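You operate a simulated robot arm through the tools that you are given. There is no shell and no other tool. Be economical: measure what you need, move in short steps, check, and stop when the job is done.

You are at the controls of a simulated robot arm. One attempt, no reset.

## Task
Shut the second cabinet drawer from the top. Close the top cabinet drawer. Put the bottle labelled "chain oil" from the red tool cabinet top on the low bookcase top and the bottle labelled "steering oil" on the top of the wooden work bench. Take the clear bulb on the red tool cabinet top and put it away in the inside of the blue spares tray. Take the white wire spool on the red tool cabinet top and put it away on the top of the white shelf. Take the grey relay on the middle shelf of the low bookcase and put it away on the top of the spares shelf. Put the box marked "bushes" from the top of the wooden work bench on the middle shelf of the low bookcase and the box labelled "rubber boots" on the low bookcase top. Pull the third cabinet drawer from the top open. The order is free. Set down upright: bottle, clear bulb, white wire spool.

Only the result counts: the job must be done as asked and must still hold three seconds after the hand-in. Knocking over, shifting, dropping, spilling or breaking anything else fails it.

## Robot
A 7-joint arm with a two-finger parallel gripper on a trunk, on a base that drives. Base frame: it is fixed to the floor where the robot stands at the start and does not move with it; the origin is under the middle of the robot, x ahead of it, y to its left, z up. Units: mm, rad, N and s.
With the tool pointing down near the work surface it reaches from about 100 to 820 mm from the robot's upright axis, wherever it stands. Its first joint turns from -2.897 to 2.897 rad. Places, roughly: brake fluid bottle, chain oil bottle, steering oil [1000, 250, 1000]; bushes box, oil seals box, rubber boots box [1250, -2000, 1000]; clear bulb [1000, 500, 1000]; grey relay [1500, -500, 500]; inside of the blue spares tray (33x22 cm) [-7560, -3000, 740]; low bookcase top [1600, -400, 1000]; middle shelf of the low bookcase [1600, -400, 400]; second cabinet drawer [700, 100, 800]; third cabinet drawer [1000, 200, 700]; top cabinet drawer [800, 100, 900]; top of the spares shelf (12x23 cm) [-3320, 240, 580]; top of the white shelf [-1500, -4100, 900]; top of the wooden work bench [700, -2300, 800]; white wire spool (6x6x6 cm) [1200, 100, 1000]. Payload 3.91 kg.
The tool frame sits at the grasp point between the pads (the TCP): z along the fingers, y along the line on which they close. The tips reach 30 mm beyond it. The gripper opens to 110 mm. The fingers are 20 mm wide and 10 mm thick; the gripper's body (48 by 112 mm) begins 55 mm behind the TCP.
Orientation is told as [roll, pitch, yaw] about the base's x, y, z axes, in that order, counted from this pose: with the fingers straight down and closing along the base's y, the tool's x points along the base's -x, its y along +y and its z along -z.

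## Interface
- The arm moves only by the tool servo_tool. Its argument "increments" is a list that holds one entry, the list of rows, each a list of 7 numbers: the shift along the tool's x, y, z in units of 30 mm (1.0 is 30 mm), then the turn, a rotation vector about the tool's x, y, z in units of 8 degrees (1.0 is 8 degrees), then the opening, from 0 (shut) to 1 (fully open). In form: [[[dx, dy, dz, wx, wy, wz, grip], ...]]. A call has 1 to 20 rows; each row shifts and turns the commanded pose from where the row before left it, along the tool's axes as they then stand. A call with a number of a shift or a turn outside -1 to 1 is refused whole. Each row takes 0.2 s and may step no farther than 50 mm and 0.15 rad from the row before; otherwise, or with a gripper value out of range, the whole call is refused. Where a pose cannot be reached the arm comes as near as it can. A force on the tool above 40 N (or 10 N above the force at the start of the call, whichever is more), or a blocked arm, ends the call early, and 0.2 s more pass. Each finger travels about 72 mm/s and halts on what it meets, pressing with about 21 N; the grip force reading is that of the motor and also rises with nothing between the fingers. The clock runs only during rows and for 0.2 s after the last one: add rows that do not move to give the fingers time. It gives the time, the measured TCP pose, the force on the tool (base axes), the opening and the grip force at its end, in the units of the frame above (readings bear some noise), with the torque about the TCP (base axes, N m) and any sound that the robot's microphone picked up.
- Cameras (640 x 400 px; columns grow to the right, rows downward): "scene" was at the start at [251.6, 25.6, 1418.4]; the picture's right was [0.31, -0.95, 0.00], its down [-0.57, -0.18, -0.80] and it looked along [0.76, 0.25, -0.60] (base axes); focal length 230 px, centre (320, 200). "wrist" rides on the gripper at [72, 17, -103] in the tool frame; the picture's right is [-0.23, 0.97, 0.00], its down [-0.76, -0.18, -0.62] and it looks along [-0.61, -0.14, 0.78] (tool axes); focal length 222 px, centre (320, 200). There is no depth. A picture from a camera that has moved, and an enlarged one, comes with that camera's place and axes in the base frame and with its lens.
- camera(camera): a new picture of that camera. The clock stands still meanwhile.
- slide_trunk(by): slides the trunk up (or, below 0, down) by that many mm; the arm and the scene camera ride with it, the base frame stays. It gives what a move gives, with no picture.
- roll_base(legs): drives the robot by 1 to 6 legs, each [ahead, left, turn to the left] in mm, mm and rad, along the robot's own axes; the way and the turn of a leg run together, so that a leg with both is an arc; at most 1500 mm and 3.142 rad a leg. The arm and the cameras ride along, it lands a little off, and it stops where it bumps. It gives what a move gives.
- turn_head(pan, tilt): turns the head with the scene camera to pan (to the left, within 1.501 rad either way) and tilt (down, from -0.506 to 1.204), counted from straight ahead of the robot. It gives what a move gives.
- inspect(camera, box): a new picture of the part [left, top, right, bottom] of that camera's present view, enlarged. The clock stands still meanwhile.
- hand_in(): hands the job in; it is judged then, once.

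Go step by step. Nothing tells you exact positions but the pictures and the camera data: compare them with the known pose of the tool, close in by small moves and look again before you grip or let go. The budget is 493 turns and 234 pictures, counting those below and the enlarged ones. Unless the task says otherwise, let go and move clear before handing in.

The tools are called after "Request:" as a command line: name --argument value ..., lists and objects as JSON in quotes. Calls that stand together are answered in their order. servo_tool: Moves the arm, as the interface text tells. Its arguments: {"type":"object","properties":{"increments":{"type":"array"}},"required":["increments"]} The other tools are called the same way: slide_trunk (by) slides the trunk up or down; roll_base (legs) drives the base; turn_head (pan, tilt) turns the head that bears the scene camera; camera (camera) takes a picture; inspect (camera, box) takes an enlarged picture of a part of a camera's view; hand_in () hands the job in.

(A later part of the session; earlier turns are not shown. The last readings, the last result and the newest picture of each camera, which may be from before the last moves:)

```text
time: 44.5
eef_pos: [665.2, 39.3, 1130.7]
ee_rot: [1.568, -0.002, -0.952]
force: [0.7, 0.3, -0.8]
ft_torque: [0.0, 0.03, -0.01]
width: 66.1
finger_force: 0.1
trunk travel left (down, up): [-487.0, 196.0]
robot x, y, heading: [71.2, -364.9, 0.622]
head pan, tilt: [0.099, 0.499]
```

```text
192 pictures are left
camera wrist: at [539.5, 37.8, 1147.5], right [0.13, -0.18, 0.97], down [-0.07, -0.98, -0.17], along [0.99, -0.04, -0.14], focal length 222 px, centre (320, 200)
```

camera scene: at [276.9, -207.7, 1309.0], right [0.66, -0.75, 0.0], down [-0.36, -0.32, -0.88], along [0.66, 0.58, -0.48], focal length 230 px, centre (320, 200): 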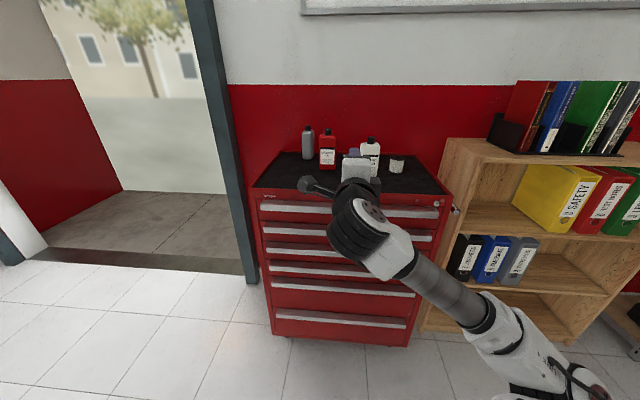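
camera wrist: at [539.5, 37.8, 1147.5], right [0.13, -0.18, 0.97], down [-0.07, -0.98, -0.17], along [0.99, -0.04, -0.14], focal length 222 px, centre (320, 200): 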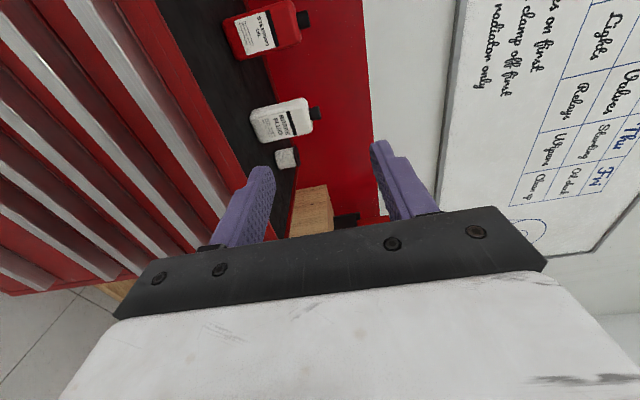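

Request:
inspect --camera "scene" --box '[260, 110, 450, 230]'

Request:
inspect --camera "scene" --box '[430, 200, 640, 332]'

```text
3.33 times, centred on (355, 170) of scene
camera zoom: at [276.9, -207.7, 1309.0], right [0.66, -0.75, 0.0], down [-0.36, -0.32, -0.88], along [0.66, 0.58, -0.48], focal length 766 px, centre (203, 300)
```

zoom: 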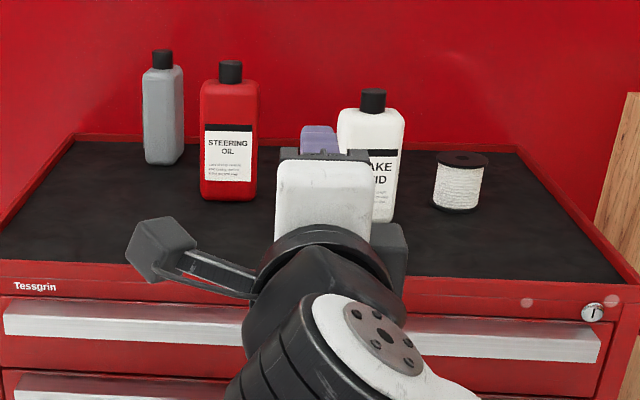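

```text
3.03 times, centred on (535, 266) of scene
camera zoom: at [276.9, -207.7, 1309.0], right [0.66, -0.75, 0.0], down [-0.36, -0.32, -0.88], along [0.66, 0.58, -0.48], focal length 696 px, centre (-332, 0)
```

zoom: 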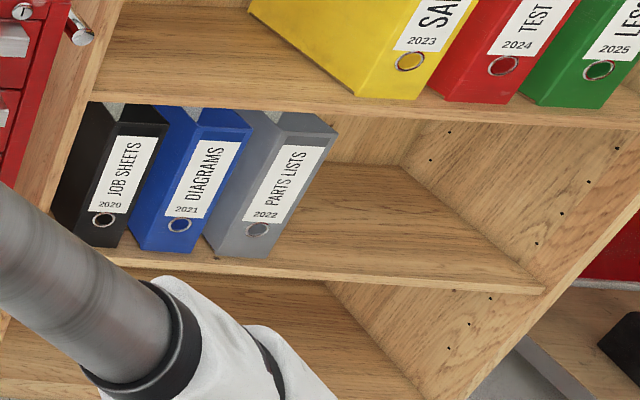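

Request:
turn_head --pan 0.0 --tilt 1.2

Request:
camera --camera "scene"

```text
time: 45.5
eef_pos: [665.4, 39.0, 1130.2]
ee_rot: [1.569, -0.002, -0.953]
force: [0.5, -0.7, 0.0]
ft_torque: [-0.03, -0.02, 0.02]
width: 66.2
finger_force: 0.1
trunk travel left (down, up): [-487.0, 196.0]
robot x, y, heading: [72.2, -363.3, 0.62]
head pan, tilt: [0.0, 1.201]
```

```text
189 pictures are left
camera scene: at [254.0, -235.1, 1255.4], right [0.58, -0.81, 0.0], down [-0.76, -0.54, -0.36], along [0.3, 0.21, -0.93], focal length 230 px, centre (320, 200)
```

scene: 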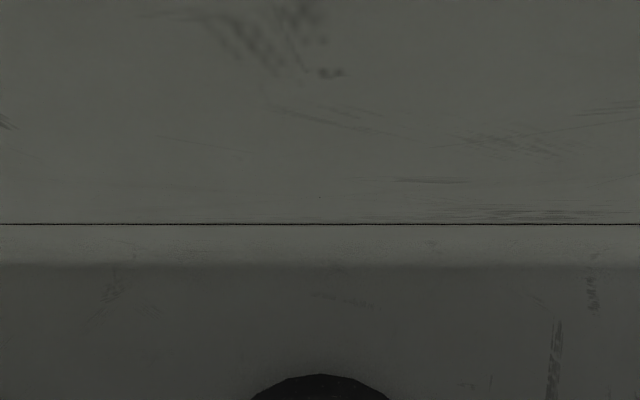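

Request:
turn_head --pan 0.0 --tilt 0.9

Request:
camera --camera "scene"

```text
time: 46.4
eef_pos: [665.7, 39.4, 1131.4]
ee_rot: [1.568, 0.0, -0.952]
force: [0.0, 0.2, -0.2]
ft_torque: [0.02, -0.02, -0.03]
width: 66.0
finger_force: 0.0
trunk travel left (down, up): [-487.0, 196.0]
robot x, y, heading: [70.3, -366.8, 0.615]
head pan, tilt: [0.0, 0.901]
```

```text
188 pictures are left
camera scene: at [269.8, -223.8, 1275.1], right [0.58, -0.81, 0.0], down [-0.64, -0.45, -0.62], along [0.51, 0.36, -0.78], focal length 230 px, centre (320, 200)
```

scene: 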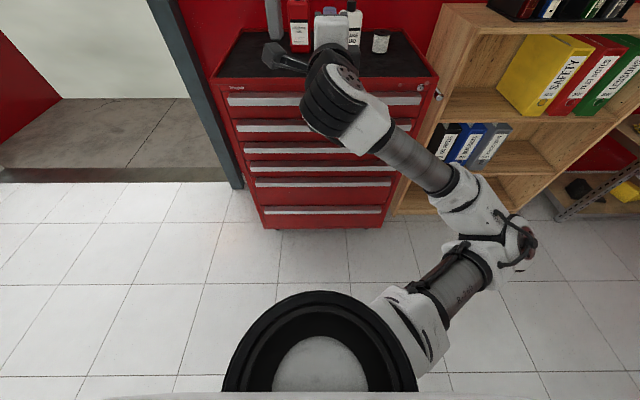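

Request:
slide_trunk --by 150

Request:
servo_tool --increments '[[[0, 0, 0, 0, 0, -1, 0.6], [0, 0, 0, 0, 0, -1, 0.6], [0, 0, 0, 0, 0, -1, 0.6], [0, 0, 0, 0, 0, -1, 0.6], [0, 0, 0, 0, 0, -1, 0.6], [0, 0, 0, 0, 0, -1, 0.6], [0, 0, 0, 0, 0, -1, 0.6], [0, 0, 0, 0, 0, -1, 0.6], [0, 0, 0, 0, 0, -1, 0.6], [0, 0, 0, 0, 0, -1, 0.6], [0, 0, 0, 0, 0, -1, 0.6], [0, 0, 0, 0, 0, -0.25, 0.6]]]'

Request:
servo_tool --increments '[[[0, 0, 0, 0, 1, 0, 1], [0, 0, 0, 0, 1, 0, 1], [0, 0, 0, 0, 1, 0, 1], [0, 0, 0, 0, 1, 0, 1], [0, 0, 0, 0, 1, 0, 1], [0, 0, 0, 0, 1, 0, 1], [0, 0, 0, 0, 1, 0, 1], [0, 0, 0, 0, 1, 0, 1], [0, 0, 0, 0, 1, 0, 1], [0, 0, 0, 0, 1, 0, 1], [0, 0, 0, 0, 1, 0, 1], [0, 0, 0, 0, 0.25, 0, 1]]]'

Request:
camera --camera "wrist"

Request:
camera --camera "scene"

```text
time: 48.1
eef_pos: [665.6, 39.2, 1280.4]
ee_rot: [1.57, -0.002, -0.953]
force: [0.4, 0.2, 0.3]
ft_torque: [0.0, 0.02, 0.01]
width: 65.9
finger_force: 0.0
trunk travel left (down, up): [-637.0, 46.0]
robot x, y, heading: [70.7, -367.9, 0.62]
head pan, tilt: [0.0, 0.901]
```

```text
time: 50.7
eef_pos: [666.2, 39.4, 1281.3]
ee_rot: [-1.141, -1.568, 1.76]
force: [0.4, -0.4, 0.5]
ft_torque: [0.04, 0.01, 0.0]
width: 66.0
finger_force: 0.0
trunk travel left (down, up): [-637.0, 46.0]
robot x, y, heading: [72.6, -365.0, 0.621]
head pan, tilt: [0.0, 0.901]
```

```text
time: 53.3
eef_pos: [665.7, 38.1, 1280.2]
ee_rot: [-0.001, 0.004, 0.617]
force: [-1.0, 0.5, 0.7]
ft_torque: [0.02, 0.01, 0.02]
width: 109.9
finger_force: 0.2
trunk travel left (down, up): [-637.0, 46.0]
robot x, y, heading: [69.9, -365.8, 0.618]
head pan, tilt: [0.0, 0.901]
```

```text
187 pictures are left
camera wrist: at [596.5, 10.9, 1384.1], right [-0.38, 0.93, 0.0], down [0.72, 0.3, 0.62], along [0.58, 0.23, -0.78], focal length 222 px, centre (320, 200)
```

wrist: 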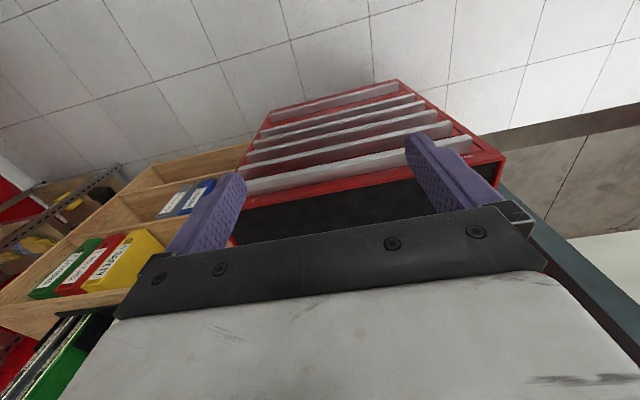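

```text
186 pictures are left
camera scene: at [269.8, -223.8, 1425.2], right [0.58, -0.81, 0.0], down [-0.64, -0.45, -0.62], along [0.51, 0.36, -0.78], focal length 230 px, centre (320, 200)
```

scene: 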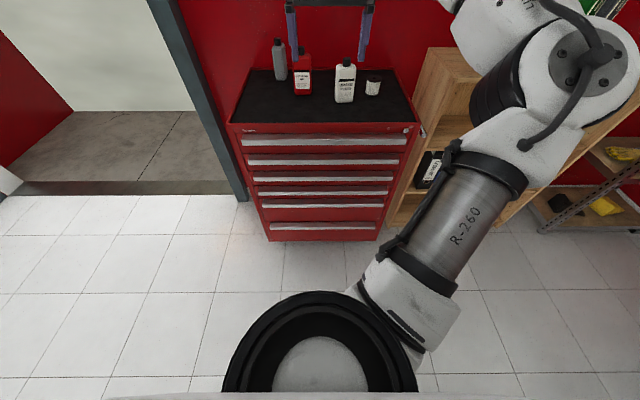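

Request:
roll_base --legs '[[250, 0, 0]]'

Request:
camera --camera "scene"

Request:
inspect --camera "scene" --box '[190, 0, 450, 162]'

Request:
camera --camera "wrist"

```text
time: 55.1
eef_pos: [867.8, 183.8, 1280.6]
ee_rot: [-0.002, 0.002, 0.619]
force: [-0.5, 0.8, 0.1]
ft_torque: [0.0, 0.0, -0.01]
width: 109.9
finger_force: 0.1
trunk travel left (down, up): [-637.0, 46.0]
robot x, y, heading: [268.6, -219.7, 0.617]
head pan, tilt: [0.0, 0.901]
```

```text
185 pictures are left
camera scene: at [472.7, -79.3, 1425.0], right [0.58, -0.81, 0.0], down [-0.64, -0.45, -0.62], along [0.51, 0.36, -0.78], focal length 230 px, centre (320, 200)
```

scene: 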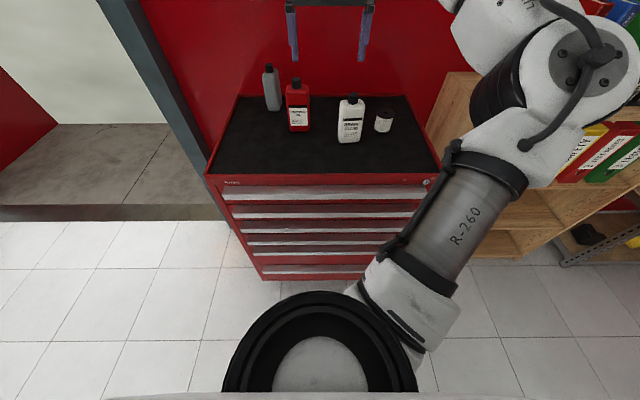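

```text
2.46 times, centred on (320, 81) of scene
camera zoom: at [472.7, -79.3, 1425.0], right [0.58, -0.81, 0.0], down [-0.64, -0.45, -0.62], along [0.51, 0.36, -0.78], focal length 565 px, centre (320, 493)
```

zoom: 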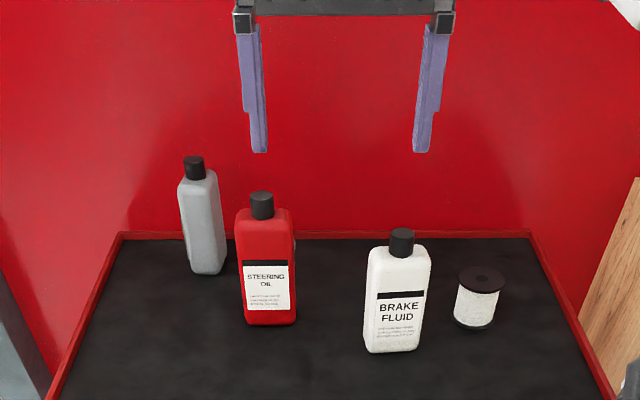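

```text
183 pictures are left
camera wrist: at [799.3, 155.4, 1383.7], right [-0.38, 0.93, 0.0], down [0.72, 0.3, 0.62], along [0.58, 0.23, -0.78], focal length 222 px, centre (320, 200)
```

wrist: 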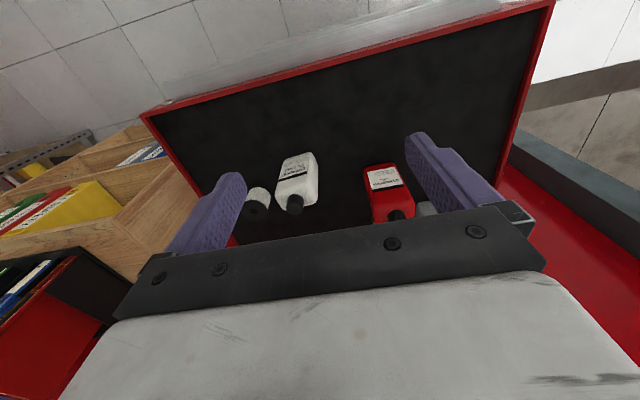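

Request:
roll_base --legs '[[150, 0, 0]]'

Request:
turn_head --pan 0.0 --tilt 0.75

Request:
camera --camera "scene"

Request:
inspect --camera "scene" --box '[160, 60, 420, 222]'

Request:
camera --camera "wrist"

```text
time: 56.5
eef_pos: [985.2, 268.6, 1279.6]
ee_rot: [-0.001, 0.004, 0.621]
force: [0.7, 0.6, 0.3]
ft_torque: [0.0, 0.03, 0.02]
width: 109.9
finger_force: 0.1
trunk travel left (down, up): [-637.0, 46.0]
robot x, y, heading: [386.3, -140.2, 0.617]
head pan, tilt: [0.0, 0.901]
```

```text
time: 57.2
eef_pos: [985.5, 268.2, 1281.1]
ee_rot: [-0.001, 0.001, 0.621]
force: [-0.1, -0.9, -0.1]
ft_torque: [0.0, -0.02, 0.03]
width: 110.0
finger_force: 0.0
trunk travel left (down, up): [-637.0, 46.0]
robot x, y, heading: [392.4, -136.4, 0.618]
head pan, tilt: [0.0, 0.75]
```

```text
182 pictures are left
camera scene: at [595.3, 8.5, 1437.0], right [0.58, -0.81, 0.0], down [-0.56, -0.4, -0.73], along [0.59, 0.42, -0.68], focal length 230 px, centre (320, 200)
```

scene: 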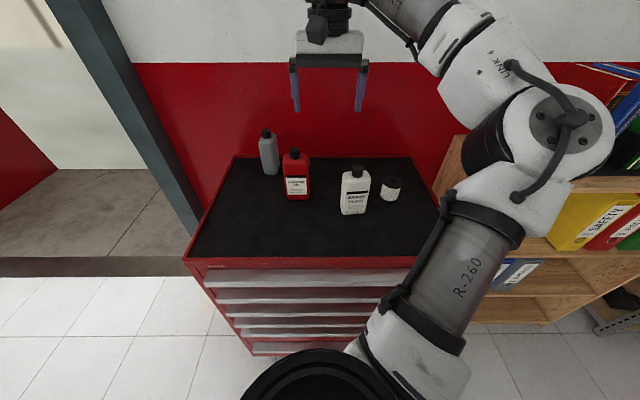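

```text
2.46 times, centred on (290, 141) of scene
camera zoom: at [595.3, 8.5, 1437.0], right [0.58, -0.81, 0.0], down [-0.56, -0.4, -0.73], along [0.59, 0.42, -0.68], focal length 565 px, centre (394, 345)
```

zoom: 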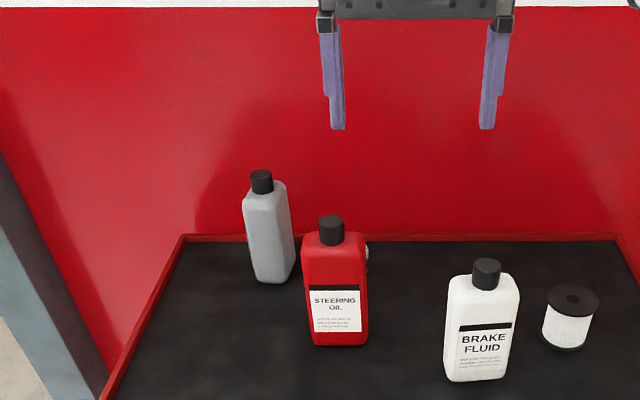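

```text
180 pictures are left
camera wrist: at [915.5, 239.4, 1384.2], right [-0.38, 0.92, 0.0], down [0.72, 0.3, 0.62], along [0.58, 0.23, -0.78], focal length 222 px, centre (320, 200)
```

wrist: 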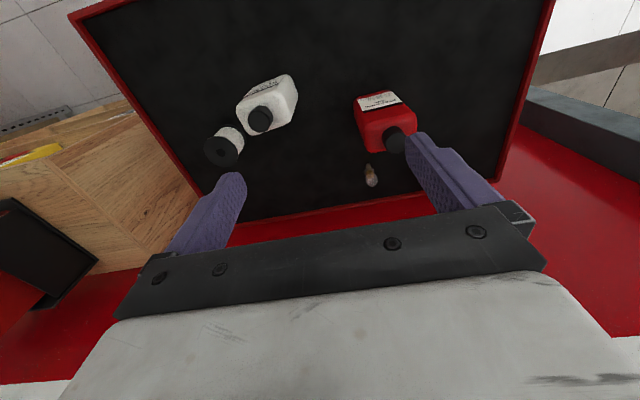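

The bulb is there: a small one hidden behind the steering oil, about s=1160. I'll bring the gripper above the grey bottle and look at it from the top.

Request:
servo_tool --increments '[[[-0.72, 0.77, 0, 0, 0, 0, 1], [-0.72, 0.77, 0, 0, 0, 0, 1], [-0.72, 0.77, 0, 0, 0, 0, 1], [-0.72, 0.77, 0, 0, 0, 0, 1], [-0.72, 0.77, 0, 0, 0, 0, 1], [-0.72, 0.77, 0, 0, 0, 0, 1], [-0.72, 0.77, 0, 0, 0, 0, 1], [-0.72, 0.77, 0, 0, 0, 0, 1]]]'

Request:
camera --camera "wrist"

Request:
camera --camera "scene"

```text
time: 59.0
eef_pos: [992.6, 492.2, 1261.2]
ee_rot: [-0.005, 0.005, 0.623]
force: [-0.8, -0.1, -1.0]
ft_torque: [-0.02, -0.05, 0.0]
width: 109.9
finger_force: 0.1
out of reach, approached as far as the arm can: row 6, 7, 8
trunk travel left (down, up): [-637.0, 46.0]
robot x, y, heading: [390.7, -137.6, 0.619]
head pan, tilt: [0.0, 0.75]
```

```text
179 pictures are left
camera wrist: at [923.8, 463.6, 1364.7], right [-0.38, 0.92, -0.01], down [0.72, 0.3, 0.62], along [0.58, 0.23, -0.78], focal length 222 px, centre (320, 200)
```

wrist: 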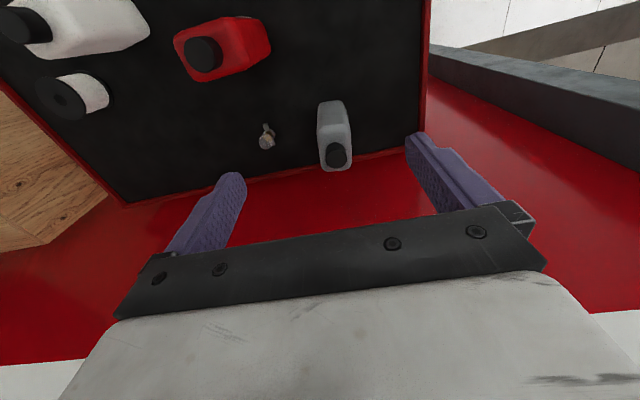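

```text
178 pictures are left
camera scene: at [593.4, 11.9, 1437.0], right [0.58, -0.81, 0.0], down [-0.55, -0.4, -0.73], along [0.6, 0.42, -0.68], focal length 230 px, centre (320, 200)
```

scene: 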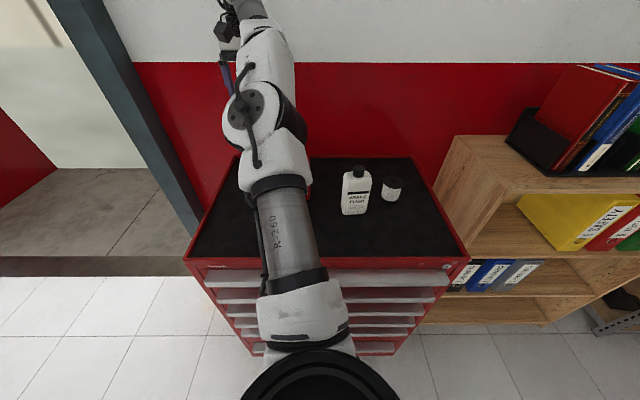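

Reach is measured from the base centre, so I must come closer. I'll retract the arm, then shift the base left and a bit forward.

Request:
servo_tool --increments '[[[0.9, -0.77, 0, 0, 0, 0, 1], [0.9, -0.77, 0, 0, 0, 0, 1], [0.9, -0.77, 0, 0, 0, 0, 1], [0.9, -0.77, 0, 0, 0, 0, 1], [0.9, -0.77, 0, 0, 0, 0, 1], [0.9, -0.77, 0, 0, 0, 0, 1], [0.9, -0.77, 0, 0, 0, 0, 1]]]'

Request:
roll_base --legs '[[0, 165, 0], [110, 0, 0]]'

Request:
camera --camera "wrist"

Request:
camera --camera "scene"

```text
time: 60.6
eef_pos: [936.2, 245.6, 1263.7]
ee_rot: [-0.002, 0.002, 0.618]
force: [-0.3, 0.8, 0.6]
ft_torque: [0.04, 0.01, -0.01]
width: 110.0
finger_force: 0.1
trunk travel left (down, up): [-637.0, 46.0]
robot x, y, heading: [385.4, -138.2, 0.621]
head pan, tilt: [0.0, 0.75]
```

```text
time: 63.3
eef_pos: [930.0, 445.3, 1262.8]
ee_rot: [-0.003, 0.005, 0.622]
force: [0.5, 0.1, 0.0]
ft_torque: [0.01, 0.01, 0.0]
width: 110.1
finger_force: 0.1
trunk travel left (down, up): [-637.0, 46.0]
robot x, y, heading: [383.4, 61.0, 0.623]
head pan, tilt: [0.0, 0.75]
```

```text
177 pictures are left
camera wrist: at [861.3, 416.4, 1366.9], right [-0.38, 0.92, 0.0], down [0.72, 0.3, 0.62], along [0.58, 0.24, -0.78], focal length 222 px, centre (320, 200)
```

wrist: 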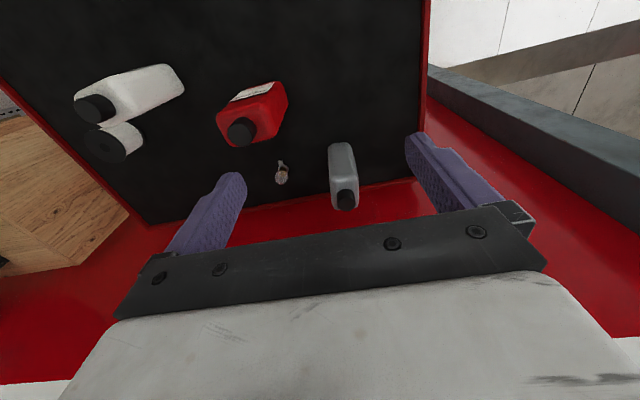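

```text
176 pictures are left
camera scene: at [589.3, 206.2, 1436.8], right [0.58, -0.81, 0.0], down [-0.55, -0.4, -0.73], along [0.59, 0.43, -0.68], focal length 230 px, centre (320, 200)
```

scene: 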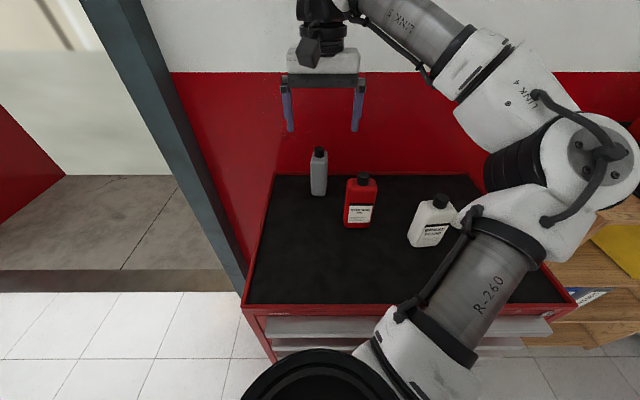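

Request:
inspect --camera "wrist" --box '[210, 70, 420, 220]'

Request:
inspect --camera "scene" --box '[260, 120, 460, 245]'

```text
2.67 times, centred on (315, 145) of wrist
camera zoom: at [861.3, 416.4, 1366.9], right [-0.38, 0.92, 0.0], down [0.72, 0.3, 0.62], along [0.58, 0.24, -0.78], focal length 592 px, centre (333, 347)
```

zoom: 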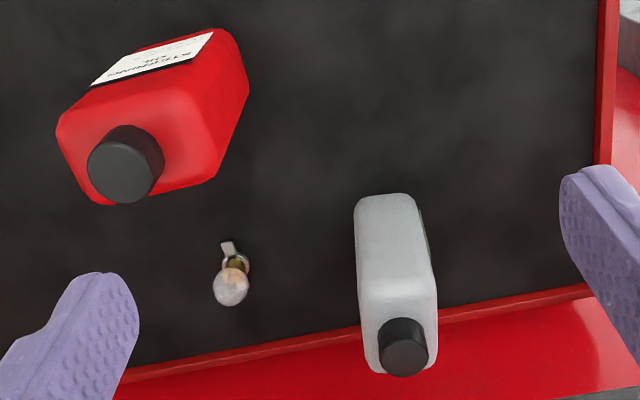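

```text
3.20 times, centred on (360, 182) of scene
camera zoom: at [589.3, 206.2, 1436.8], right [0.58, -0.81, 0.0], down [-0.55, -0.4, -0.73], along [0.59, 0.43, -0.68], focal length 735 px, centre (192, 256)
```

zoom: 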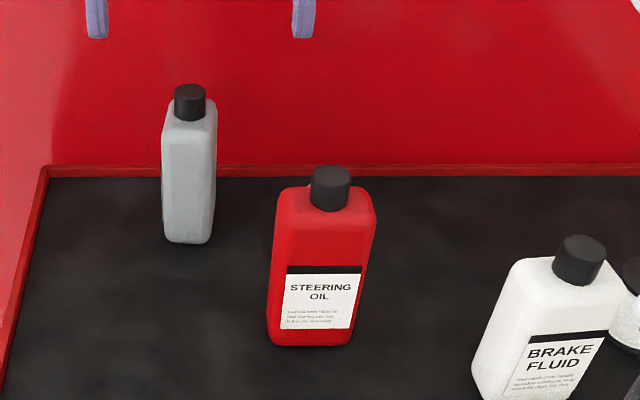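

Grey bottle stands narrow side towards me with its label on the left. I'll move above it, then look before descending.

Request:
servo_tool --increments '[[[-0.9, 0.04, 0, 0, 0, 0, 1], [-0.9, 0.04, 0, 0, 0, 0, 1], [-0.9, 0.04, 0, 0, 0, 0, 1], [-0.9, 0.04, 0, 0, 0, 0, 1], [-0.87, 0.04, 0, 0, 0, 0, 1], [0, 0, 0.9, 0, 0, 0, 1], [0, 0, 0.9, 0, 0, 0, 1]]]'

Request:
camera --camera "wrist"

Request:
camera --camera "scene"

```text
time: 64.9
eef_pos: [1035.5, 526.9, 1210.0]
ee_rot: [-0.003, 0.002, 0.622]
force: [0.1, 0.4, -0.8]
ft_torque: [0.03, 0.0, -0.02]
width: 109.9
finger_force: 0.0
trunk travel left (down, up): [-637.0, 46.0]
robot x, y, heading: [384.2, 58.2, 0.624]
head pan, tilt: [0.0, 0.75]
```

```text
173 pictures are left
camera wrist: at [966.6, 498.0, 1313.8], right [-0.38, 0.92, 0.0], down [0.72, 0.3, 0.62], along [0.58, 0.24, -0.78], focal length 222 px, centre (320, 200)
```

wrist: 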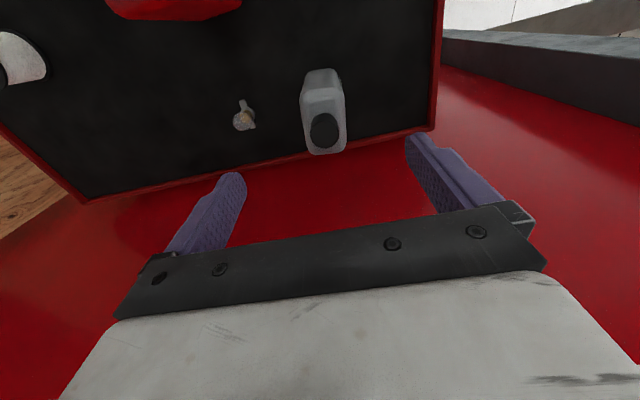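

```text
172 pictures are left
camera scene: at [588.5, 205.7, 1437.0], right [0.58, -0.81, 0.0], down [-0.55, -0.4, -0.73], along [0.59, 0.43, -0.68], focal length 230 px, centre (320, 200)
```

scene: 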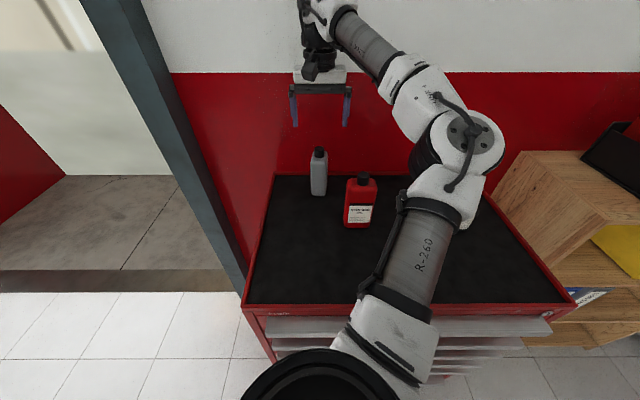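

Request:
servo_tool --increments '[[[0, 0, 0.9, 0, 0, 0, 1], [0, 0, 0.9, 0, 0, 0, 1], [0, 0, 0.9, 0, 0, 0, 1]]]'

Request:
camera --camera "wrist"

```text
time: 65.7
eef_pos: [1034.3, 525.1, 1128.4]
ee_rot: [-0.002, 0.001, 0.622]
force: [-0.1, 0.5, 0.2]
ft_torque: [-0.03, 0.03, -0.04]
width: 109.8
finger_force: 0.0
trunk travel left (down, up): [-637.0, 46.0]
robot x, y, heading: [384.5, 62.3, 0.624]
head pan, tilt: [0.0, 0.75]
```

```text
171 pictures are left
camera wrist: at [966.6, 497.6, 1231.7], right [-0.38, 0.92, 0.0], down [0.72, 0.3, 0.62], along [0.58, 0.24, -0.78], focal length 222 px, centre (320, 200)
```

wrist: 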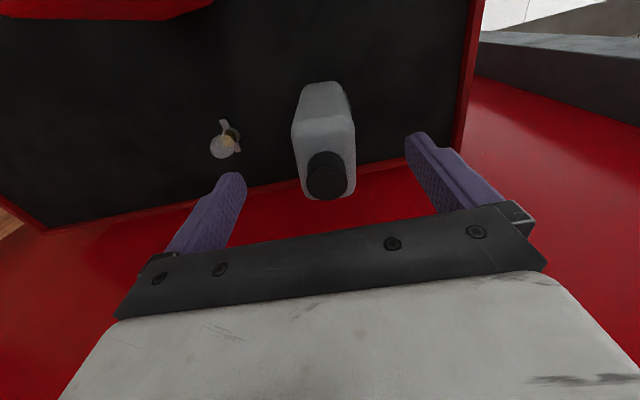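

Request:
servo_tool --increments '[[[0, 0.1, 0.8, 0, 0, 0, 1], [0, 0, 0.8, 0, 0, 0, 1], [0, 0, 0.4, 0, 0, 0, 1], [0, 0, 0, 0, 0, 0, 0], [0, 0, 0, 0, 0, 0, 0], [0, 0, 0, 0, 0, 0, 0], [0, 0, 0, 0, 0, 0, 0], [0, 0, 0, 0, 0, 0, 0]]]'

Request:
camera --camera "wrist"

```text
time: 67.5
eef_pos: [1033.2, 528.0, 1069.4]
ee_rot: [-0.003, 0.001, 0.623]
force: [-0.2, -0.6, 0.7]
ft_torque: [0.08, 0.08, -0.03]
width: 48.1
finger_force: 20.9
trunk travel left (down, up): [-637.0, 46.0]
robot x, y, heading: [382.8, 60.2, 0.625]
head pan, tilt: [0.0, 0.75]
```

```text
170 pictures are left
camera wrist: at [964.6, 499.8, 1172.2], right [-0.38, 0.92, 0.0], down [0.72, 0.3, 0.62], along [0.58, 0.24, -0.78], focal length 222 px, centre (320, 200)
```

wrist: 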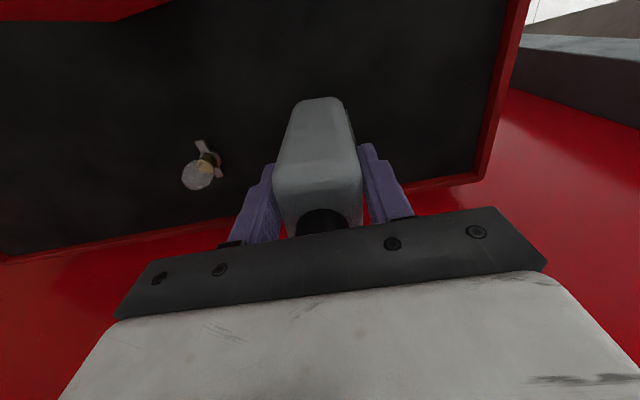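

Chain oil gripped (48 mm). Lifting it and driving back and right to view the bookcase.

Request:
servo_tool --increments '[[[0, 0, -0.9, 0, 0, 0, 0], [0, 0, -0.9, 0, 0, 0, 0], [0, 0, -0.9, 0, 0, 0, 0], [0, 0, -0.9, 0, 0, 0, 0], [0, 0, -0.9, 0, 0, 0, 0], [0, 0, -0.9, 0, 0, 0, 0], [0, 0, -0.9, 0, 0, 0, 0], [0.9, 0, 0, 0, 0, 0, 0], [0.9, 0, 0, 0, 0, 0, 0], [0.9, 0, 0, 0, 0, 0, 0], [0.9, 0, 0, 0, 0, 0, 0], [0.9, 0, 0, 0, 0, 0, 0], [0.9, 0, 0, 0, 0, 0, 0]]]'

Request:
roll_base --legs '[[-450, 0, 0], [0, -650, 0]]'

Request:
turn_head --pan -0.2 --tilt 0.55

Request:
camera --camera "scene"

Request:
camera --camera "wrist"

```text
time: 70.3
eef_pos: [901.3, 435.6, 1257.3]
ee_rot: [-0.003, 0.002, 0.621]
force: [0.1, -0.7, -4.4]
ft_torque: [-0.02, 0.01, 0.0]
width: 46.9
finger_force: 21.4
trunk travel left (down, up): [-637.0, 46.0]
robot x, y, heading: [385.2, 59.5, 0.616]
head pan, tilt: [0.0, 0.75]
```

```text
time: 78.1
eef_pos: [915.1, -354.5, 1257.1]
ee_rot: [0.0, 0.002, 0.616]
force: [0.0, 0.6, -3.2]
ft_torque: [-0.01, 0.05, -0.01]
width: 47.1
finger_force: 20.8
trunk travel left (down, up): [-637.0, 46.0]
robot x, y, heading: [390.4, -728.3, 0.613]
head pan, tilt: [0.0, 0.75]
```

```text
time: 78.8
eef_pos: [914.9, -353.9, 1256.8]
ee_rot: [-0.001, 0.002, 0.616]
force: [0.5, 1.7, -4.0]
ft_torque: [-0.02, 0.01, -0.01]
width: 46.6
finger_force: 21.3
trunk travel left (down, up): [-637.0, 46.0]
robot x, y, heading: [396.0, -733.7, 0.617]
head pan, tilt: [-0.201, 0.55]
```

```text
169 pictures are left
camera scene: at [614.6, -594.8, 1454.3], right [0.41, -0.91, 0.0], down [-0.48, -0.21, -0.85], along [0.78, 0.35, -0.52], focal length 230 px, centre (320, 200)
```

scene: 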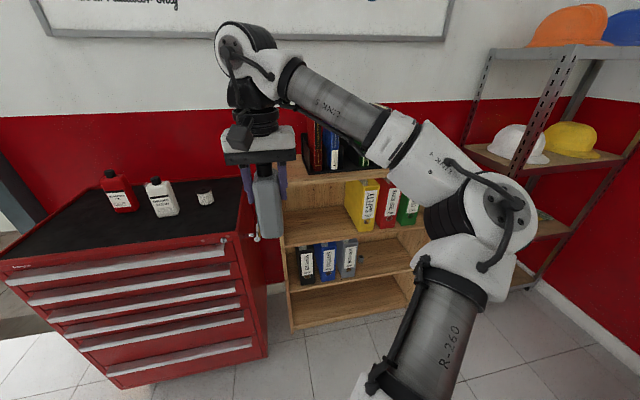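

```text
168 pictures are left
camera wrist: at [845.8, -382.3, 1360.7], right [-0.38, 0.93, 0.0], down [0.72, 0.3, 0.62], along [0.58, 0.23, -0.78], focal length 222 px, centre (320, 200)
```

wrist: 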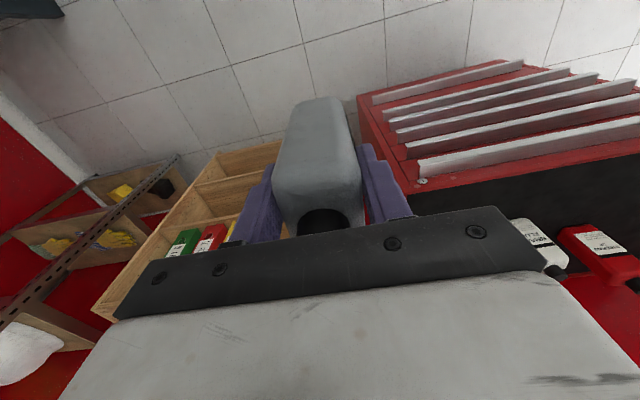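

Request:
inspect --camera "scene" --box '[260, 110, 440, 222]'

Request:
inspect --camera "scene" --box '[260, 210, 440, 322]'

```text
3.56 times, centred on (350, 166) of scene
camera zoom: at [614.6, -594.8, 1454.3], right [0.41, -0.91, 0.0], down [-0.48, -0.21, -0.85], along [0.78, 0.35, -0.52], focal length 817 px, centre (213, 321)
```

zoom: 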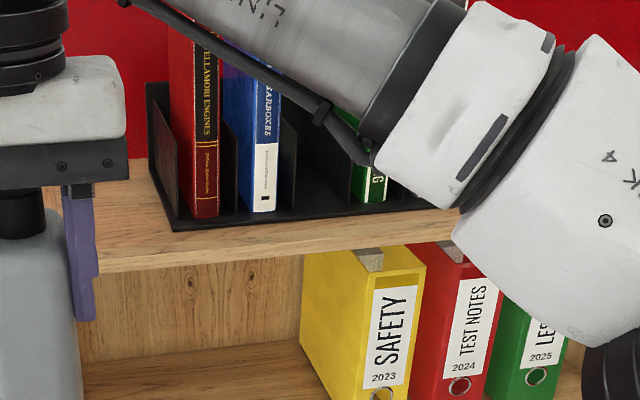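

```text
3.56 times, centred on (350, 266) of scene
camera zoom: at [614.6, -594.8, 1454.3], right [0.41, -0.91, 0.0], down [-0.48, -0.21, -0.85], along [0.78, 0.35, -0.52], focal length 817 px, centre (213, -35)
```

zoom: 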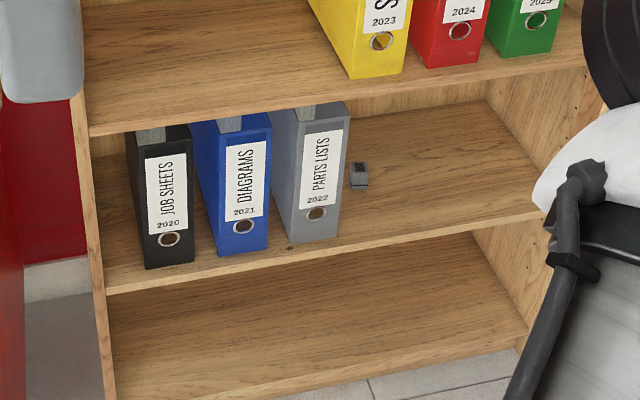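

The relay is behind the right of the "PARTS LISTS" binder. I'll move right to see the bookcase top unobstructed.

Request:
roll_base --legs '[[0, -550, 0]]'

Request:
turn_head --pan 0.35 --tilt 0.55

Request:
camera --camera "scene"

```text
time: 83.6
eef_pos: [1238.1, -809.6, 1257.1]
ee_rot: [-0.002, 0.001, 0.617]
force: [0.8, 1.0, -3.2]
ft_torque: [-0.02, 0.1, 0.01]
width: 46.6
finger_force: 21.2
trunk travel left (down, up): [-637.0, 46.0]
robot x, y, heading: [719.9, -1182.3, 0.615]
head pan, tilt: [-0.201, 0.55]
```

```text
time: 84.6
eef_pos: [1238.0, -809.9, 1257.9]
ee_rot: [-0.004, 0.003, 0.614]
force: [0.0, 0.1, -4.0]
ft_torque: [-0.02, 0.03, -0.01]
width: 46.5
finger_force: 21.2
trunk travel left (down, up): [-637.0, 46.0]
robot x, y, heading: [715.8, -1187.3, 0.617]
head pan, tilt: [0.351, 0.55]
```

```text
165 pictures are left
camera scene: at [906.4, -1012.3, 1454.4], right [0.82, -0.57, 0.0], down [-0.3, -0.43, -0.85], along [0.48, 0.7, -0.52], focal length 230 px, centre (320, 200)
```

scene: 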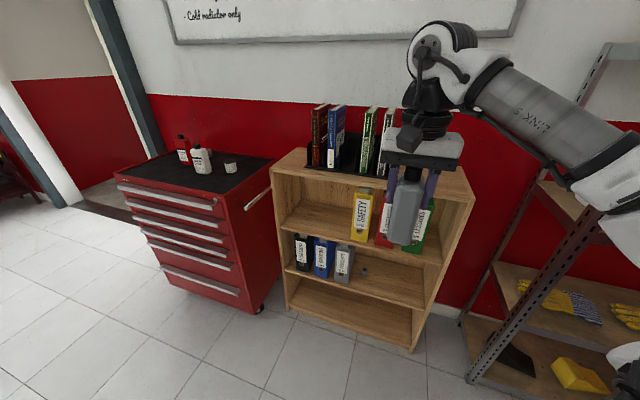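

Request:
inspect --camera "scene" --box '[250, 90, 490, 240]'

Request:
camera --camera "wrist"

```text
2.67 times, centred on (370, 165) of scene
camera zoom: at [906.4, -1012.3, 1454.4], right [0.82, -0.57, 0.0], down [-0.3, -0.43, -0.85], along [0.48, 0.7, -0.52], focal length 612 px, centre (187, 293)
```

zoom: 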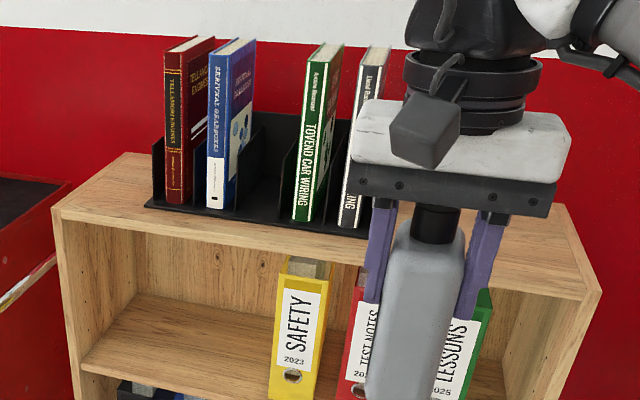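

```text
163 pictures are left
camera wrist: at [1168.9, -837.4, 1360.7], right [-0.38, 0.93, 0.0], down [0.72, 0.3, 0.62], along [0.58, 0.23, -0.78], focal length 222 px, centre (320, 200)
```

wrist: 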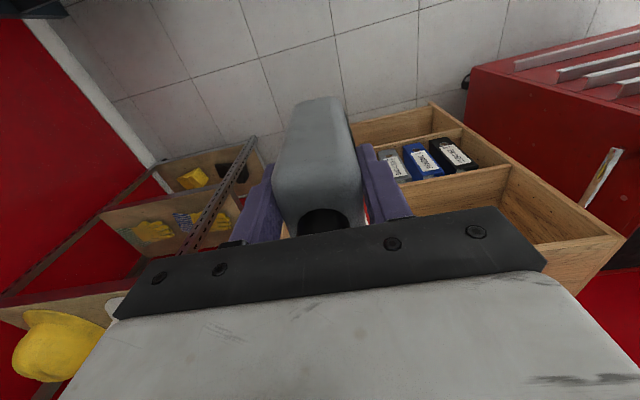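

Bookcase top is about z=1047, front edge s≈949, spanning t≈830–1620, with free space left of the book rack. I'll drive in front of that left strip.

Request:
roll_base --legs '[[0, 0, 0.003], [0, 487, 0], [330, 0, 0]]'

Request:
turn_head --pan -0.15 --tilt 0.7

Request:
camera --camera "scene"

Request:
camera --camera "wrist"

```text
time: 91.0
eef_pos: [1228.2, -222.8, 1256.3]
ee_rot: [-0.004, 0.004, 0.608]
force: [0.2, 0.1, -4.7]
ft_torque: [-0.01, 0.04, -0.03]
width: 46.6
finger_force: 21.1
trunk travel left (down, up): [-637.0, 46.0]
robot x, y, heading: [703.4, -594.6, 0.61]
head pan, tilt: [0.351, 0.55]
```

```text
time: 91.9
eef_pos: [1228.4, -222.8, 1256.8]
ee_rot: [-0.005, 0.001, 0.609]
force: [-0.1, 0.2, -3.7]
ft_torque: [-0.03, 0.04, 0.02]
width: 46.5
finger_force: 21.1
trunk travel left (down, up): [-637.0, 46.0]
robot x, y, heading: [708.1, -595.5, 0.606]
head pan, tilt: [-0.15, 0.7]
```

```text
162 pictures are left
camera scene: at [920.7, -460.2, 1441.2], right [0.44, -0.9, 0.0], down [-0.58, -0.29, -0.76], along [0.69, 0.34, -0.64], focal length 230 px, centre (320, 200)
```

scene: 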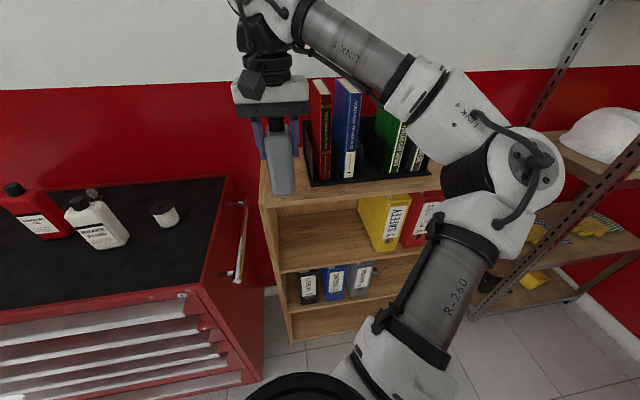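

```text
161 pictures are left
camera wrist: at [1159.9, -251.5, 1360.7], right [-0.37, 0.93, 0.0], down [0.73, 0.29, 0.62], along [0.58, 0.23, -0.78], focal length 222 px, centre (320, 200)
```

wrist: 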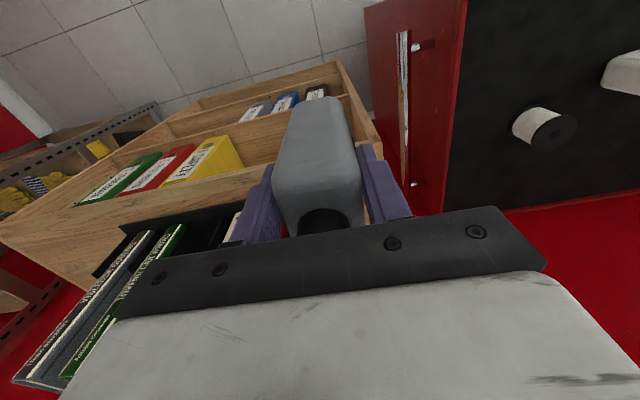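

Request:
inspect --camera "scene" --box '[230, 80, 450, 218]'

Request:
inspect --camera "wrist" --box '[200, 50, 440, 200]'

```text
2.90 times, centred on (340, 149) of scene
camera zoom: at [920.7, -460.2, 1441.2], right [0.44, -0.9, 0.0], down [-0.58, -0.29, -0.76], along [0.69, 0.34, -0.64], focal length 666 px, centre (262, 348)
```

zoom: 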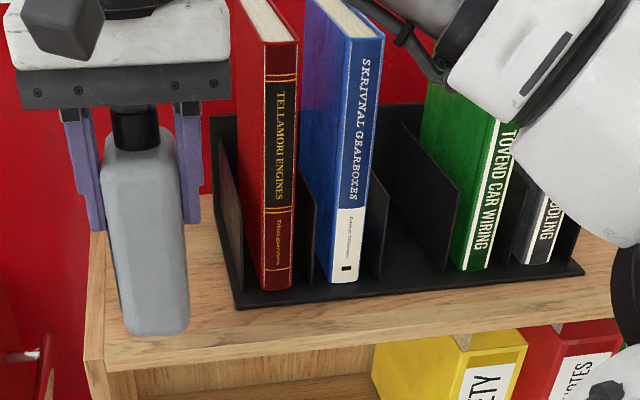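

```text
2.67 times, centred on (320, 125) of wrist
camera zoom: at [1159.9, -251.5, 1360.7], right [-0.37, 0.93, 0.0], down [0.73, 0.29, 0.62], along [0.58, 0.23, -0.78], focal length 592 px, centre (320, 400)
```

zoom: 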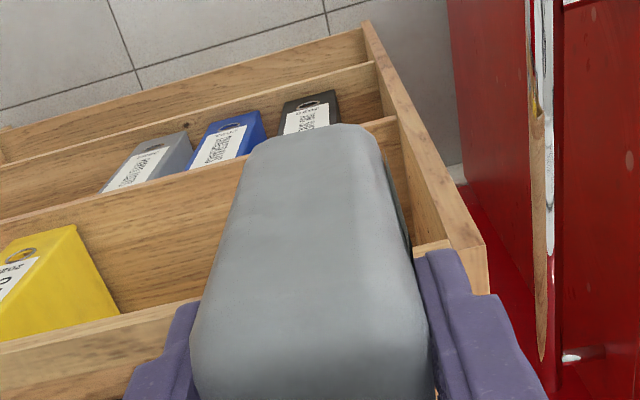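

Request:
roll_base --legs '[[60, 0, 0.01]]'

Request:
servo_tool --increments '[[[-0.87, 0, 0, 0, 0, 0, 0], [-0.87, 0, 0, 0, 0, 0, 0], [-0.87, 0, 0, 0, 0, 0, 0], [-0.87, 0, 0, 0, 0, 0, 0], [0, 0, 0.8, 0, 0, 0, 0], [0, 0, 0.8, 0, 0, 0, 0]]]'

Request:
camera --camera "scene"

Request:
camera --camera "wrist"

```text
time: 92.9
eef_pos: [1275.4, -185.7, 1256.0]
ee_rot: [-0.004, 0.003, 0.618]
force: [0.3, -0.6, -4.8]
ft_torque: [-0.02, 0.06, 0.0]
width: 46.5
finger_force: 21.0
trunk travel left (down, up): [-637.0, 46.0]
robot x, y, heading: [759.2, -561.6, 0.614]
head pan, tilt: [-0.15, 0.7]
```

```text
time: 94.3
eef_pos: [1357.3, -126.4, 1208.3]
ee_rot: [-0.005, 0.005, 0.616]
force: [-0.4, -0.8, -3.5]
ft_torque: [0.01, 0.04, -0.01]
width: 46.3
finger_force: 21.1
trunk travel left (down, up): [-637.0, 46.0]
robot x, y, heading: [756.3, -562.9, 0.621]
head pan, tilt: [-0.15, 0.7]
```

```text
158 pictures are left
camera scene: at [968.5, -423.9, 1441.2], right [0.45, -0.89, 0.0], down [-0.58, -0.29, -0.76], along [0.68, 0.34, -0.64], focal length 230 px, centre (320, 200)
```

scene: 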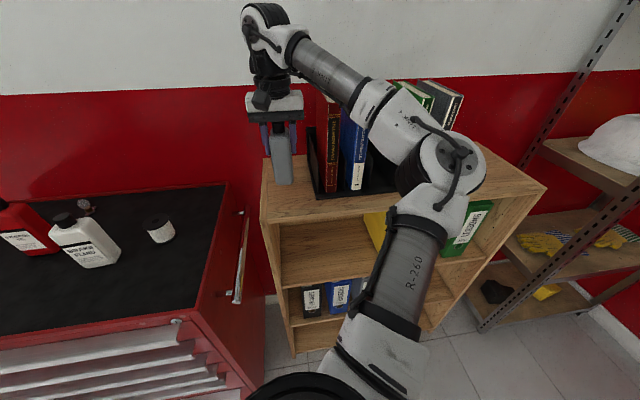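

```text
157 pictures are left
camera wrist: at [1289.5, -153.3, 1312.7], right [-0.38, 0.93, 0.0], down [0.72, 0.3, 0.62], along [0.58, 0.23, -0.78], focal length 222 px, centre (320, 200)
```

wrist: 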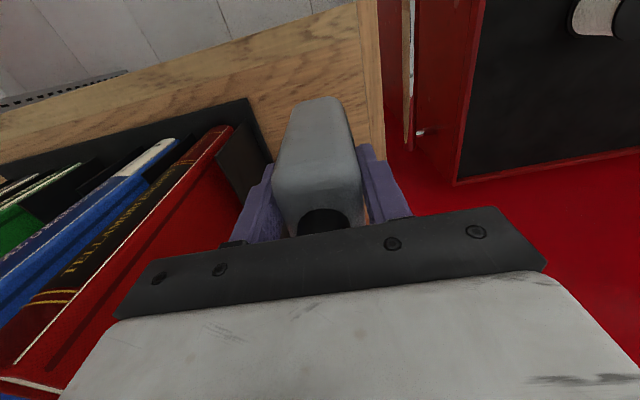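

Request:
servo_tool --increments '[[[0, 0, 0.6, 0, 0, 0, 0], [0, 0, 0.5, 0, 0, 0, 0], [0, 0, 0.1, 0, 0, 0, 0], [0, 0, 0.1, 0, 0, 0, 0]]]'

Request:
inspect --camera "scene" --box '[220, 110, 380, 210]'

```text
time: 95.3
eef_pos: [1359.4, -126.0, 1168.1]
ee_rot: [-0.004, 0.001, 0.615]
force: [-0.1, 0.7, -2.8]
ft_torque: [-0.01, 0.04, 0.03]
width: 46.4
finger_force: 20.9
trunk travel left (down, up): [-637.0, 46.0]
robot x, y, heading: [755.9, -555.6, 0.619]
head pan, tilt: [-0.15, 0.7]
```

```text
4.00 times, centred on (300, 160) of scene
camera zoom: at [968.3, -424.1, 1441.2], right [0.45, -0.89, 0.0], down [-0.58, -0.29, -0.76], along [0.68, 0.34, -0.64], focal length 919 px, centre (400, 360)
```

zoom: 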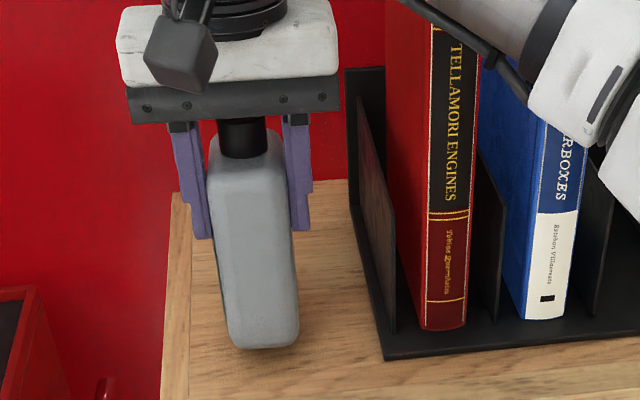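

Request:
servo_tool --increments '[[[0, 0, 0.1, 0, 0, 0, 0], [0, 0, 0.1, 0, 0, 0, 0], [0, 0, 0.07, 0, 0, 0, 0]]]'

Request:
servo_tool --increments '[[[0, 0, 0.07, 0, 0, 0, 0], [0, 0, 0, 0, 0, 0, 0]]]'

Request:
servo_tool --increments '[[[0, 0, 0.07, 0, 0, 0, 0], [0, 0, 0, 0, 0, 0, 0]]]'

```text
time: 96.1
eef_pos: [1359.1, -124.8, 1162.3]
ee_rot: [-0.005, 0.002, 0.617]
force: [-0.2, -0.8, -3.8]
ft_torque: [-0.02, 0.05, 0.0]
width: 46.4
finger_force: 20.6
trunk travel left (down, up): [-637.0, 46.0]
robot x, y, heading: [755.3, -562.2, 0.624]
head pan, tilt: [-0.15, 0.7]
```

```text
time: 96.7
eef_pos: [1358.5, -124.7, 1160.2]
ee_rot: [-0.003, 0.001, 0.617]
force: [-0.2, -0.5, -4.2]
ft_torque: [-0.05, 0.01, -0.01]
width: 46.4
finger_force: 21.2
trunk travel left (down, up): [-637.0, 46.0]
robot x, y, heading: [755.3, -558.4, 0.619]
head pan, tilt: [-0.15, 0.7]
```

```text
time: 97.3
eef_pos: [1359.5, -125.5, 1159.6]
ee_rot: [-0.001, 0.0, 0.615]
force: [2.5, 3.7, 9.8]
ft_torque: [0.41, 0.17, -0.13]
width: 46.5
finger_force: 21.1
trunk travel left (down, up): [-637.0, 46.0]
robot x, y, heading: [753.2, -557.7, 0.615]
head pan, tilt: [-0.15, 0.7]
```

Contact felt (bottle standing). Releasing with a small opening and rising.

Request:
servo_tool --increments '[[[0, 0, 0, 0, 0, 0, 0.62], [0, 0, 0, 0, 0, 0, 0.62], [0, 0, 0, 0, 0, 0, 0.62], [0, 0, -0.5, 0, 0, 0, 0.62], [0, 0, -0.8, 0, 0, 0, 0.62], [0, 0, -0.9, 0, 0, 0, 0.62], [0, 0, -0.9, 0, 0, 0, 0.62], [0, 0, -0.9, 0, 0, 0, 0.62]]]'

Request:
inspect --camera "scene" --box '[220, 110, 380, 210]'

```text
time: 99.1
eef_pos: [1358.7, -126.7, 1277.4]
ee_rot: [-0.005, 0.002, 0.618]
force: [0.2, 0.0, 0.1]
ft_torque: [0.04, -0.01, 0.02]
width: 68.2
finger_force: 0.1
trunk travel left (down, up): [-637.0, 46.0]
robot x, y, heading: [755.1, -561.9, 0.618]
head pan, tilt: [-0.15, 0.7]
```

```text
4.00 times, centred on (300, 160) of scene
camera zoom: at [967.4, -424.4, 1441.4], right [0.45, -0.89, 0.0], down [-0.57, -0.29, -0.77], along [0.68, 0.35, -0.64], focal length 919 px, centre (400, 360)
```

zoom: 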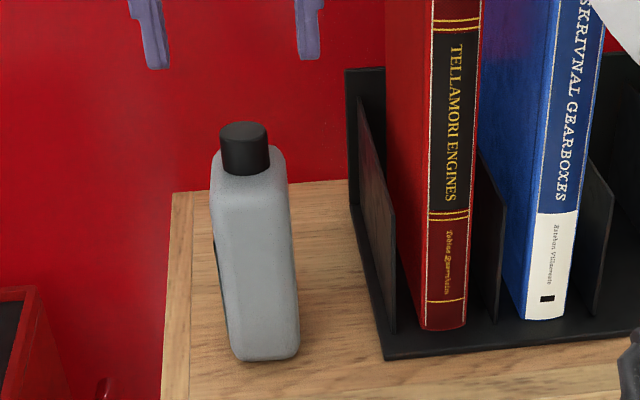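

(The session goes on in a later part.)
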